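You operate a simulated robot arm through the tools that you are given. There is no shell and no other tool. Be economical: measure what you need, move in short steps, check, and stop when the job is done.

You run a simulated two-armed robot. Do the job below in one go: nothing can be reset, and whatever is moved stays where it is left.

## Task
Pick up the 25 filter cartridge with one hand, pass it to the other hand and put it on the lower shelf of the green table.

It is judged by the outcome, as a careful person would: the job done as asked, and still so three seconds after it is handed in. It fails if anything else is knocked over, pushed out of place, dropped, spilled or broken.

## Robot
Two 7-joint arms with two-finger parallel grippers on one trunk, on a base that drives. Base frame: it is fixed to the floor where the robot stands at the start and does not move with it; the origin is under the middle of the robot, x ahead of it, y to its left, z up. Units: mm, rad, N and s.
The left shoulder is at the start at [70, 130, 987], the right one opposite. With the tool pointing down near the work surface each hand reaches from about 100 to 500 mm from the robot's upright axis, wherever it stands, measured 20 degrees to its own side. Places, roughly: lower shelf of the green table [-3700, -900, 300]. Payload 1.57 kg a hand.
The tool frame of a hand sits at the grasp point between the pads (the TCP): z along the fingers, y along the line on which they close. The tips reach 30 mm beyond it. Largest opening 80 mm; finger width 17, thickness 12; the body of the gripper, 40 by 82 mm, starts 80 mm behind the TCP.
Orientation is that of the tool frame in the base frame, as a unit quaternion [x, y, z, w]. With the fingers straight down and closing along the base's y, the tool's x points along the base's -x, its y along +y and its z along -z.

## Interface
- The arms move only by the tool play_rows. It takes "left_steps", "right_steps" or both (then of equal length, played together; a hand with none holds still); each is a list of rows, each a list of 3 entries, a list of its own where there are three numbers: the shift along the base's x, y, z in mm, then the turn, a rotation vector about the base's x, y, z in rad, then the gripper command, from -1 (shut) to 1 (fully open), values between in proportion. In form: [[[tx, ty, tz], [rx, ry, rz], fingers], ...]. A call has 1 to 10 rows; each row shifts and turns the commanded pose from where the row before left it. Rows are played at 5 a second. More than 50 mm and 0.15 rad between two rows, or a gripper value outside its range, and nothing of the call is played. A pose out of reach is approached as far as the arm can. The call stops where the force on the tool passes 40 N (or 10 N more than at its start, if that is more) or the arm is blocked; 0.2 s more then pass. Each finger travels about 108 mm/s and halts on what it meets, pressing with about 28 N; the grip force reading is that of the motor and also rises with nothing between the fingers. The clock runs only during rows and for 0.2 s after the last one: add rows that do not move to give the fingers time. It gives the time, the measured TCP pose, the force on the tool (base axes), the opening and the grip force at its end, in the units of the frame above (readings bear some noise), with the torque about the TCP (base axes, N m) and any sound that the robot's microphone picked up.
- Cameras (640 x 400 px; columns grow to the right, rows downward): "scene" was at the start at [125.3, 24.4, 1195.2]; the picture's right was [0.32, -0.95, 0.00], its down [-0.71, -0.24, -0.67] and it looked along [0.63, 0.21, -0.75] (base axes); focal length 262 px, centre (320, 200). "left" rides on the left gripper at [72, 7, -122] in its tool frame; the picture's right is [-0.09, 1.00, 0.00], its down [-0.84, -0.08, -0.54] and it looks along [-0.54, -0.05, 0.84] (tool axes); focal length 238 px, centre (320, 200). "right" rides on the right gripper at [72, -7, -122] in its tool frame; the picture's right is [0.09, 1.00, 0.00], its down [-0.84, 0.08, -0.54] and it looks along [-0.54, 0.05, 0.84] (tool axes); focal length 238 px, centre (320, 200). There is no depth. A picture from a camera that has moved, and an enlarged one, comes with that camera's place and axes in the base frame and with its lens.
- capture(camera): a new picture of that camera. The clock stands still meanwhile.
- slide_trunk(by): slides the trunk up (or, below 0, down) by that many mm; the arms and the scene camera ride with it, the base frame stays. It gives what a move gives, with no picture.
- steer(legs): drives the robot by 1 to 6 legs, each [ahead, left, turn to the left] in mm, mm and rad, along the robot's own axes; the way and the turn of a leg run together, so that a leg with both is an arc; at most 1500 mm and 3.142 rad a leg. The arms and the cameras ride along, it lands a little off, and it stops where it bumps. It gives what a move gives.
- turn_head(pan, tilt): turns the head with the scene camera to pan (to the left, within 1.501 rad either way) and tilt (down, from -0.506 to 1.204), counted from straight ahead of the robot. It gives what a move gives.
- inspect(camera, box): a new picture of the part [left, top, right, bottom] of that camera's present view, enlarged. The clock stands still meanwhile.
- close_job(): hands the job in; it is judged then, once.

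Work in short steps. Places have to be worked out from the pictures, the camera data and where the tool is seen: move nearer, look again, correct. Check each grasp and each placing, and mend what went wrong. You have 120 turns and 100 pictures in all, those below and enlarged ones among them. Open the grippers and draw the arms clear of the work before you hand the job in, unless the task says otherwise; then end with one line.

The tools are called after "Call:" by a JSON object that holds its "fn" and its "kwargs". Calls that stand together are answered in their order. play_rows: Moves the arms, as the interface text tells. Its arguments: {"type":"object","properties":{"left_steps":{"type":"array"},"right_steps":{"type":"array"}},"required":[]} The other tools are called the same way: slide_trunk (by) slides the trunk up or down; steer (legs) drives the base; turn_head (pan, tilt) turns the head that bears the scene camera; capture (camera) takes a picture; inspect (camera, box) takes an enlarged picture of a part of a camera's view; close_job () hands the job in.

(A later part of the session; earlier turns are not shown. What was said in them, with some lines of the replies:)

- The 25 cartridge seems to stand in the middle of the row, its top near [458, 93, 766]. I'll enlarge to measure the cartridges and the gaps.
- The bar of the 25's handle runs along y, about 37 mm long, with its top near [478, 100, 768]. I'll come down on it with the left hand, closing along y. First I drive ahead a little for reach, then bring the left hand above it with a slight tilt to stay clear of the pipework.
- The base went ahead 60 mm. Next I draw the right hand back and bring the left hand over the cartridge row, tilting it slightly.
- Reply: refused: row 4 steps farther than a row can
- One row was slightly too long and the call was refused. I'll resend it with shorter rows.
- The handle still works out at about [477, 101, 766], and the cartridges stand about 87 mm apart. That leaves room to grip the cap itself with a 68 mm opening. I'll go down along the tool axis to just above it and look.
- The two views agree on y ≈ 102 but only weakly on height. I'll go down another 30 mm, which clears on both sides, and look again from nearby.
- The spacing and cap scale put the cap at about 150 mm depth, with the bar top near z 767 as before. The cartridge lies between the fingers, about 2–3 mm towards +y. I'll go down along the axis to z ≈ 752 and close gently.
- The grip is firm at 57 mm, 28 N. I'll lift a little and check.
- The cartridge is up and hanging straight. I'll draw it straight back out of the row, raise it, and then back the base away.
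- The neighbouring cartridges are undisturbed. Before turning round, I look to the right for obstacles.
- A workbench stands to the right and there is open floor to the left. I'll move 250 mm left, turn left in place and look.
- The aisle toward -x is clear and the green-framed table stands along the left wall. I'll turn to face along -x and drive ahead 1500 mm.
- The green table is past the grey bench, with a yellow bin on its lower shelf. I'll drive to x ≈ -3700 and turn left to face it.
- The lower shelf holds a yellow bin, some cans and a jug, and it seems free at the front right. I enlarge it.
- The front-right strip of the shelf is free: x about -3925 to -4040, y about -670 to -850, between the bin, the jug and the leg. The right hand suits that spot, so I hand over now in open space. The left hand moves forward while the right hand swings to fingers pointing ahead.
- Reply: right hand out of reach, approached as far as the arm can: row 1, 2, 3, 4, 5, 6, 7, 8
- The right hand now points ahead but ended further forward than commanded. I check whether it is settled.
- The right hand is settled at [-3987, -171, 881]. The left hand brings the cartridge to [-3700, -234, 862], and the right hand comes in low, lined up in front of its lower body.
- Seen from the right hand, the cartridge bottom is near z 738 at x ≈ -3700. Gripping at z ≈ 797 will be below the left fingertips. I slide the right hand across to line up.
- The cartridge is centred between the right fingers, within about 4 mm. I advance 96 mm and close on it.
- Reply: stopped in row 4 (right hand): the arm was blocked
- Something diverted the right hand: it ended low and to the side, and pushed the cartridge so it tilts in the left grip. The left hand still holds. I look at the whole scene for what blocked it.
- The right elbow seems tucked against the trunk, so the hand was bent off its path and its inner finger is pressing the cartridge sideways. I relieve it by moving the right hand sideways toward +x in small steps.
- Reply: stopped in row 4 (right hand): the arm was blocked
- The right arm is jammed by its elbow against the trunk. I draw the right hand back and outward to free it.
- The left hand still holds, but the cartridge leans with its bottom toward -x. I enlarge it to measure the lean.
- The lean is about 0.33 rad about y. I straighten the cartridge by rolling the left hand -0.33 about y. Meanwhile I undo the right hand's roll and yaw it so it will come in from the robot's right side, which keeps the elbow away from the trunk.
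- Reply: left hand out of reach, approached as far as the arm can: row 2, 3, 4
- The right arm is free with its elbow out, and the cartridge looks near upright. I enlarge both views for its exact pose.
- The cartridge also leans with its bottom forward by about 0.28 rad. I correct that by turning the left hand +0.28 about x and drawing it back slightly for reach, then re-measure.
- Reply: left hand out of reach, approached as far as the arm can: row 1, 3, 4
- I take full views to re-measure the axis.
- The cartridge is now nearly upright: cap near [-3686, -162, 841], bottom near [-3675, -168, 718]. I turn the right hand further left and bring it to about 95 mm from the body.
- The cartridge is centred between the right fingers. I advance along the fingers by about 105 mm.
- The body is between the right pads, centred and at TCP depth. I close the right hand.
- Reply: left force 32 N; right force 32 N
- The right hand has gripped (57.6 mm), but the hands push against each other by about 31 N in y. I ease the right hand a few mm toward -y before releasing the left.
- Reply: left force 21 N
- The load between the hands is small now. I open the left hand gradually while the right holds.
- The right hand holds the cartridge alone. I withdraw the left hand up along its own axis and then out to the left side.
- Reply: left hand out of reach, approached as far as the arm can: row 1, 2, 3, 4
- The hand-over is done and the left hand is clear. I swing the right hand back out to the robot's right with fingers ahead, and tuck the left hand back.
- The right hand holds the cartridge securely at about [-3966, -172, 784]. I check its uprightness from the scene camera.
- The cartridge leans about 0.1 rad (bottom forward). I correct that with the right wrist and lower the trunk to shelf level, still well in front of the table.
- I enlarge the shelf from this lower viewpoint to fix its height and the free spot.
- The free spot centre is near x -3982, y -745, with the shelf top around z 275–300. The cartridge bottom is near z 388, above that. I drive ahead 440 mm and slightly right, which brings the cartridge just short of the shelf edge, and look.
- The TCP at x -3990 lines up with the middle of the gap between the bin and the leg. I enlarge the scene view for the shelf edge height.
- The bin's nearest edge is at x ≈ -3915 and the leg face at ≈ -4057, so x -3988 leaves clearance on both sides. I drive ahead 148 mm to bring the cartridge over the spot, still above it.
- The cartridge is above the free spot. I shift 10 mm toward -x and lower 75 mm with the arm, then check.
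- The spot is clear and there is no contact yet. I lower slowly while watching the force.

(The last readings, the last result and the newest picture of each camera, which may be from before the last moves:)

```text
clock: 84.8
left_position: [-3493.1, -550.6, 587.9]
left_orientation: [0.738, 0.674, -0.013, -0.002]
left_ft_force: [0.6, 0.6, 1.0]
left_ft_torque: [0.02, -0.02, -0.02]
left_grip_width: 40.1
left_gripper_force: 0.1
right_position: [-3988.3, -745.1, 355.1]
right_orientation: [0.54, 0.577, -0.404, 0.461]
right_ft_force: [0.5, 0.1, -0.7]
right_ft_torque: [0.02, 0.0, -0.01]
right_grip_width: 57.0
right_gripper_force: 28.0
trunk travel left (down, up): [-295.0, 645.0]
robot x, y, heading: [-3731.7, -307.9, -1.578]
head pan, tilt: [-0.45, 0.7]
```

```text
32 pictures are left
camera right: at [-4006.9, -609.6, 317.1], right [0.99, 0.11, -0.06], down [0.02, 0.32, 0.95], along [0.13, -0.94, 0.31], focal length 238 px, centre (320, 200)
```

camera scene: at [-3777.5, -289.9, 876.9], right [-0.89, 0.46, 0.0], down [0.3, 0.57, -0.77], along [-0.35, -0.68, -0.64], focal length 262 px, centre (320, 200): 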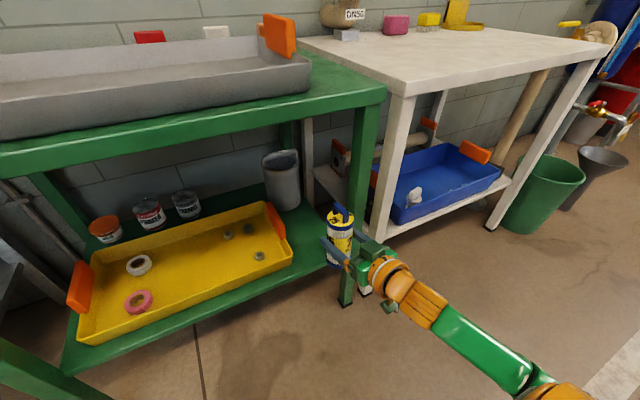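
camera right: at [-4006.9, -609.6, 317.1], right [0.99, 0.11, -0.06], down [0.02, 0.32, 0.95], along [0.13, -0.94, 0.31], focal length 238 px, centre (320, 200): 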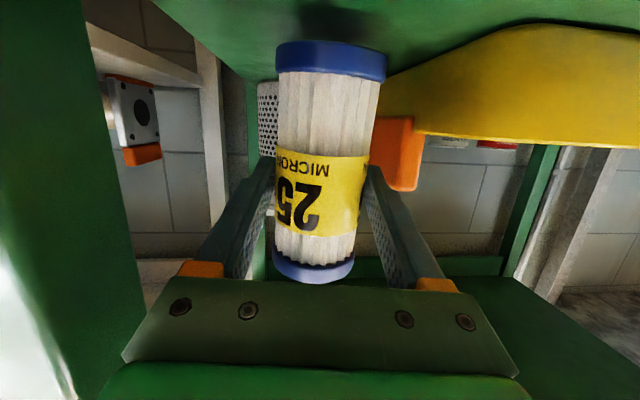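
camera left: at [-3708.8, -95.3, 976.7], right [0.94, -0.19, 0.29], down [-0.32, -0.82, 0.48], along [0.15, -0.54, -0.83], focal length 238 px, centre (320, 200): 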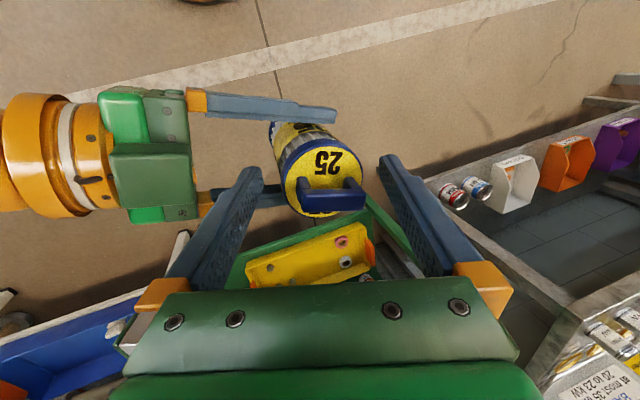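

No contact yet, so I keep going down in small steps.

Call:
{"fn": "play_rows", "kwargs": {"right_steps": [[[0, 0, -3], [0, 0, 0], -0.7], [[0, 0, -3], [0, 0, 0], -0.7], [[0, 0, -3], [0, 0, 0], -0.7]]}}

```text
clock: 85.6
left_position: [-3491.1, -549.8, 590.4]
left_orientation: [0.739, 0.674, -0.013, -0.001]
left_ft_force: [-0.4, 0.1, -0.8]
left_ft_torque: [0.01, -0.01, -0.04]
left_grip_width: 40.1
left_gripper_force: 0.1
right_position: [-3986.3, -745.1, 345.5]
right_orientation: [0.54, 0.577, -0.404, 0.461]
right_ft_force: [-0.6, -0.6, 0.9]
right_ft_torque: [0.02, 0.01, 0.0]
right_grip_width: 57.1
right_gripper_force: 28.2
trunk travel left (down, up): [-295.0, 645.0]
robot x, y, heading: [-3731.7, -310.2, -1.571]
head pan, tilt: [-0.45, 0.7]
```

Call:
{"fn": "play_rows", "kwargs": {"right_steps": [[[0, 0, -3], [0, 0, 0], -0.7], [[0, 0, -3], [0, 0, 0], -0.7]]}}

Call:
{"fn": "capture", "kwargs": {"camera": "right"}}

Call:
{"fn": "turn_head", "kwargs": {"pan": -0.6, "tilt": 0.85}}

Call:
{"fn": "capture", "kwargs": {"camera": "scene"}}

```text
clock: 86.2
left_position: [-3492.1, -548.3, 588.3]
left_orientation: [0.739, 0.673, -0.015, -0.001]
left_ft_force: [0.0, -0.2, 0.2]
left_ft_torque: [-0.01, 0.02, 0.01]
left_grip_width: 40.2
left_gripper_force: 0.0
right_position: [-3986.6, -745.9, 343.9]
right_orientation: [0.537, 0.577, -0.406, 0.463]
right_ft_force: [-0.6, 1.9, 13.4]
right_ft_torque: [-0.35, 0.17, -0.05]
right_grip_width: 57.0
right_gripper_force: 27.9
trunk travel left (down, up): [-295.0, 645.0]
robot x, y, heading: [-3730.5, -309.0, -1.572]
head pan, tilt: [-0.45, 0.7]
```

```text
31 pictures are left
camera right: at [-4005.5, -610.5, 304.6], right [0.99, 0.11, -0.06], down [0.02, 0.33, 0.94], along [0.13, -0.94, 0.32], focal length 238 px, centre (320, 200)
```

right: 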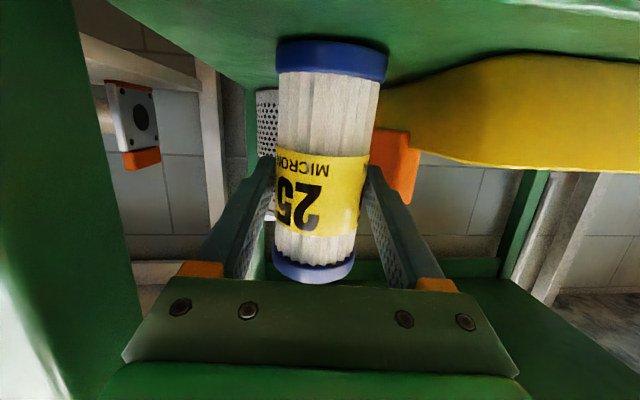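

```text
clock: 86.9
left_position: [-3491.6, -548.5, 588.8]
left_orientation: [0.738, 0.674, -0.016, -0.001]
left_ft_force: [-0.1, -0.3, -0.1]
left_ft_torque: [0.0, -0.05, -0.02]
left_grip_width: 40.1
left_gripper_force: 0.0
right_position: [-3986.7, -744.0, 344.3]
right_orientation: [0.537, 0.576, -0.407, 0.462]
right_ft_force: [-2.1, -2.5, 19.7]
right_ft_torque: [-0.92, 0.35, -0.03]
right_grip_width: 56.7
right_gripper_force: 27.8
trunk travel left (down, up): [-295.0, 645.0]
robot x, y, heading: [-3733.0, -311.1, -1.576]
head pan, tilt: [-0.6, 0.85]
```

```text
30 pictures are left
camera scene: at [-3776.9, -422.1, 865.4], right [-0.82, 0.57, 0.0], down [0.42, 0.62, -0.66], along [-0.38, -0.55, -0.75], focal length 262 px, centre (320, 200)
```

scene: 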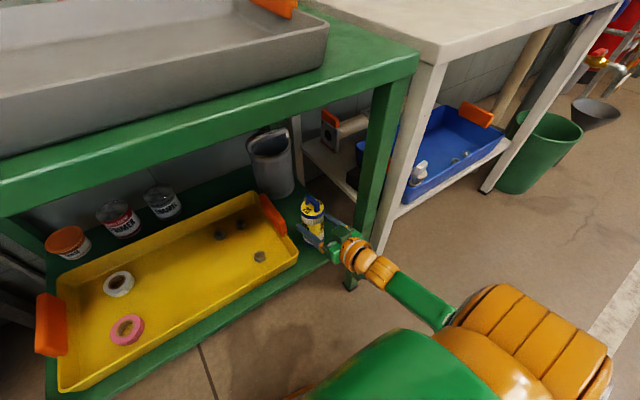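

Contact: about 20 N, and the torque puts it at the far edge of the bottom, so the top leans slightly forward. I turn the wrist back a little to set the base flat.

Call:
{"fn": "play_rows", "kwargs": {"right_steps": [[[0, 0, 1], [-0.03, 0, 0], -0.7], [[0, 0, 0], [-0.03, 0, 0], -0.7], [[0, 0, 0], [0, 0, 0], -0.7]]}}

Call:
{"fn": "inspect", "kwargs": {"camera": "scene", "box": [256, 160, 384, 240]}}

```text
clock: 87.7
left_position: [-3490.7, -548.4, 588.4]
left_orientation: [0.738, 0.675, -0.014, -0.001]
left_ft_force: [-0.5, -0.6, 0.4]
left_ft_torque: [0.04, -0.01, 0.0]
left_grip_width: 40.1
left_gripper_force: 0.1
right_position: [-3986.5, -744.1, 341.6]
right_orientation: [0.525, 0.564, -0.423, 0.477]
right_ft_force: [-0.3, 5.8, 13.7]
right_ft_torque: [0.46, 0.39, -0.17]
right_grip_width: 56.9
right_gripper_force: 27.8
trunk travel left (down, up): [-295.0, 645.0]
robot x, y, heading: [-3734.0, -308.6, -1.571]
head pan, tilt: [-0.6, 0.85]
```

```text
5.00 times, centred on (320, 200) of scene
camera zoom: at [-3777.2, -422.6, 865.1], right [-0.82, 0.57, 0.0], down [0.42, 0.62, -0.66], along [-0.38, -0.55, -0.75], focal length 1310 px, centre (320, 200)
```

zoom: 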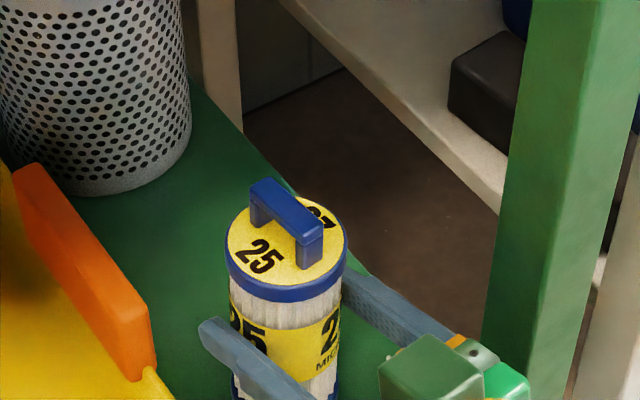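

The base is now flat fore and aft, with a slight lean to the right. I correct +0.03 about y.

Call:
{"fn": "play_rows", "kwargs": {"right_steps": [[[0, 0, 0], [0, 0.03, 0], -0.7], [[0, 0, 0], [0, 0, 0], -0.7]]}}

```text
clock: 88.3
left_position: [-3491.1, -549.0, 588.4]
left_orientation: [0.738, 0.674, -0.014, -0.001]
left_ft_force: [-0.3, 0.5, -1.4]
left_ft_torque: [-0.04, 0.02, -0.04]
left_grip_width: 39.9
left_gripper_force: 0.1
right_position: [-3986.0, -745.0, 341.2]
right_orientation: [0.52, 0.572, -0.429, 0.468]
right_ft_force: [3.0, -0.1, 6.8]
right_ft_torque: [0.1, -0.41, -0.04]
right_grip_width: 57.2
right_gripper_force: 27.9
trunk travel left (down, up): [-295.0, 645.0]
robot x, y, heading: [-3733.5, -308.4, -1.572]
head pan, tilt: [-0.6, 0.85]
```

The residual lean is under 0.02 rad. I open the right hand gently to about 68 mm.

Call:
{"fn": "play_rows", "kwargs": {"right_steps": [[[0, 0, 0], [0, -0.012, 0], -0.2], [[0, 0, 0], [0, 0, 0], 0.45], [[0, 0, 0], [0, 0, 0], 0.55], [[0, 0, 0], [0, 0, 0], 0.7], [[0, 0, 0], [0, 0, 0], 0.7]]}}

Call:
{"fn": "inspect", "kwargs": {"camera": "scene", "box": [256, 170, 384, 250]}}

Call:
{"fn": "capture", "kwargs": {"camera": "right"}}

```text
clock: 89.5
left_position: [-3491.8, -550.0, 588.0]
left_orientation: [0.739, 0.674, -0.013, -0.001]
left_ft_force: [0.0, -0.9, 0.2]
left_ft_torque: [0.01, 0.01, 0.01]
left_grip_width: 40.1
left_gripper_force: 0.2
right_position: [-3986.6, -745.8, 341.3]
right_orientation: [0.523, 0.569, -0.425, 0.47]
right_ft_force: [0.1, 0.3, 0.1]
right_ft_torque: [0.0, 0.01, 0.0]
right_grip_width: 68.1
right_gripper_force: 0.2
trunk travel left (down, up): [-295.0, 645.0]
robot x, y, heading: [-3736.0, -311.2, -1.572]
head pan, tilt: [-0.6, 0.85]
```

```text
5.00 times, centred on (320, 210) of scene
camera zoom: at [-3778.7, -425.2, 864.6], right [-0.82, 0.57, 0.0], down [0.43, 0.62, -0.66], along [-0.37, -0.54, -0.75], focal length 1310 px, centre (320, 150)
```

zoom: 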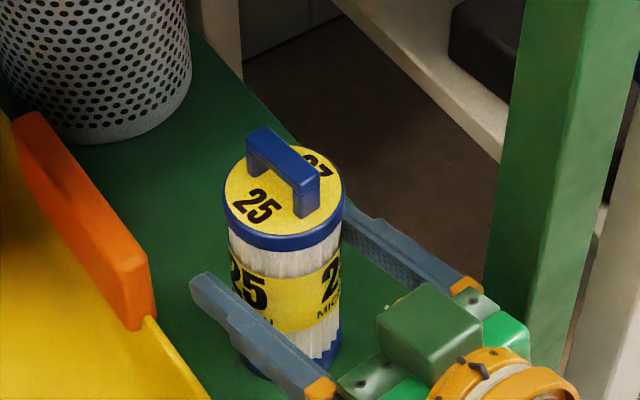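

```text
27 pictures are left
camera right: at [-4006.6, -612.3, 295.3], right [0.99, 0.11, -0.08], down [0.04, 0.37, 0.93], along [0.13, -0.92, 0.37], focal length 238 px, centre (320, 200)
```

right: 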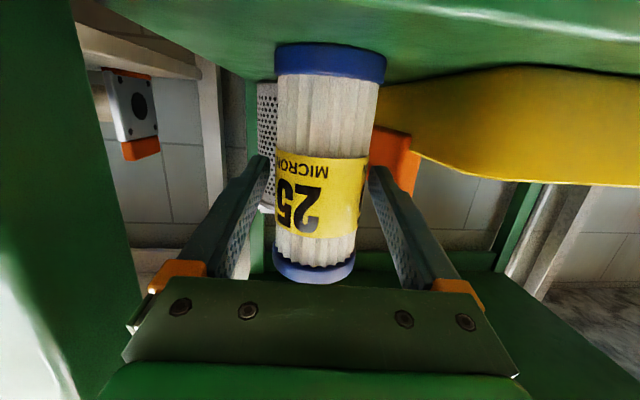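

The cartridge stands upright on the shelf and the fingers are free on both sides. I withdraw straight back along the finger axis.

Call:
{"fn": "play_rows", "kwargs": {"right_steps": [[[-1.5, 15, 3], [0, 0, 0], 0.7], [[-2, 22, 4.4], [0, 0, 0], 0.7], [[-2, 22, 4.4], [0, 0, 0], 0.7], [[-2, 22, 4.4], [0, 0, 0], 0.7], [[-2, 22, 4.4], [0, 0, 0], 0.7], [[0, 0, 0], [0, 0, 0], 0.7]]}}

Call:
{"fn": "steer", "kwargs": {"legs": [[-350, 0, 0]]}}

Call:
{"fn": "capture", "kwargs": {"camera": "scene"}}

```text
clock: 90.9
left_position: [-3492.2, -550.6, 589.4]
left_orientation: [0.738, 0.674, -0.013, -0.001]
left_ft_force: [-0.4, -0.1, 0.4]
left_ft_torque: [-0.02, -0.01, -0.01]
left_grip_width: 40.2
left_gripper_force: 0.0
right_position: [-3995.3, -640.7, 360.9]
right_orientation: [0.523, 0.57, -0.425, 0.471]
right_ft_force: [-1.1, 1.1, 0.5]
right_ft_torque: [0.02, 0.04, 0.0]
right_grip_width: 67.9
right_gripper_force: 0.0
trunk travel left (down, up): [-295.0, 645.0]
robot x, y, heading: [-3736.3, -312.1, -1.572]
head pan, tilt: [-0.6, 0.85]
```

```text
clock: 93.2
left_position: [-3490.9, -202.4, 589.0]
left_orientation: [0.738, 0.675, -0.013, -0.001]
left_ft_force: [0.0, -0.5, 0.5]
left_ft_torque: [-0.03, -0.02, -0.03]
left_grip_width: 40.0
left_gripper_force: 0.0
right_position: [-3993.3, -295.1, 361.1]
right_orientation: [0.522, 0.57, -0.425, 0.472]
right_ft_force: [0.1, 0.0, 0.2]
right_ft_torque: [0.01, 0.0, -0.01]
right_grip_width: 68.1
right_gripper_force: 0.1
trunk travel left (down, up): [-295.0, 645.0]
robot x, y, heading: [-3734.8, 35.6, -1.568]
head pan, tilt: [-0.6, 0.85]
```

```text
26 pictures are left
camera scene: at [-3777.9, -79.0, 864.7], right [-0.82, 0.57, 0.0], down [0.42, 0.62, -0.66], along [-0.37, -0.54, -0.75], focal length 262 px, centre (320, 200)
```

scene: 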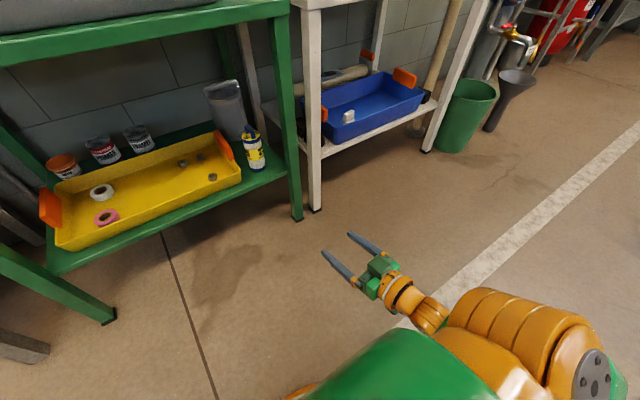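

The robot is clear of the table. I open both grippers and take a final close look.

Call:
{"fn": "play_rows", "kwargs": {"left_steps": [[[0, 0, 0], [0, 0, 0], 1], [[0, 0, 0], [0, 0, 0], 1], [[0, 0, 0], [0, 0, 0], 1]], "right_steps": [[[0, 0, 0], [0, 0, 0], 1], [[0, 0, 0], [0, 0, 0], 1], [[0, 0, 0], [0, 0, 0], 1]]}}

Call:
{"fn": "inspect", "kwargs": {"camera": "scene", "box": [140, 70, 332, 190]}}

```text
clock: 94.0
left_position: [-3490.9, -204.5, 589.6]
left_orientation: [0.738, 0.674, -0.013, -0.001]
left_ft_force: [-0.3, -0.5, -0.3]
left_ft_torque: [-0.04, 0.01, -0.02]
left_grip_width: 80.0
left_gripper_force: 0.0
right_position: [-3993.4, -294.8, 360.9]
right_orientation: [0.522, 0.57, -0.425, 0.472]
right_ft_force: [0.6, 0.1, 0.3]
right_ft_torque: [-0.03, 0.0, -0.01]
right_grip_width: 79.9
right_gripper_force: 0.0
trunk travel left (down, up): [-295.0, 645.0]
robot x, y, heading: [-3733.2, 36.9, -1.575]
head pan, tilt: [-0.6, 0.85]
```

```text
3.33 times, centred on (236, 130) of scene
camera zoom: at [-3777.9, -79.1, 864.6], right [-0.82, 0.57, 0.0], down [0.42, 0.62, -0.66], along [-0.37, -0.54, -0.75], focal length 873 px, centre (600, 433)
```

zoom: 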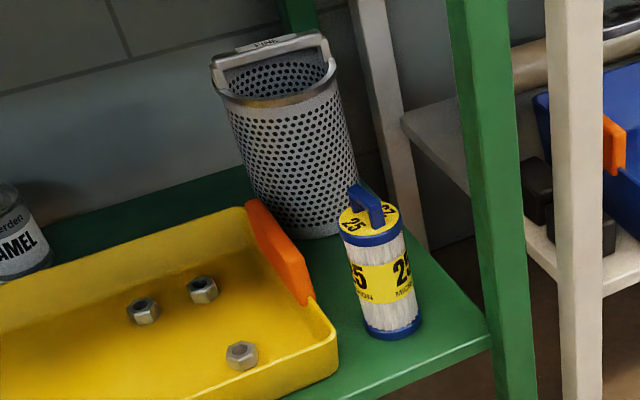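

The cartridge stands upright on the lower shelf, nothing else has moved, and both hands are open and clear. I hand in the job.

Call:
{"fn": "close_job", "kwargs": {}}

```text
The job is handed in.
```

The 25 filter cartridge was picked up with the left hand, passed to the right hand, and is now standing upright on the lower shelf of the green table.
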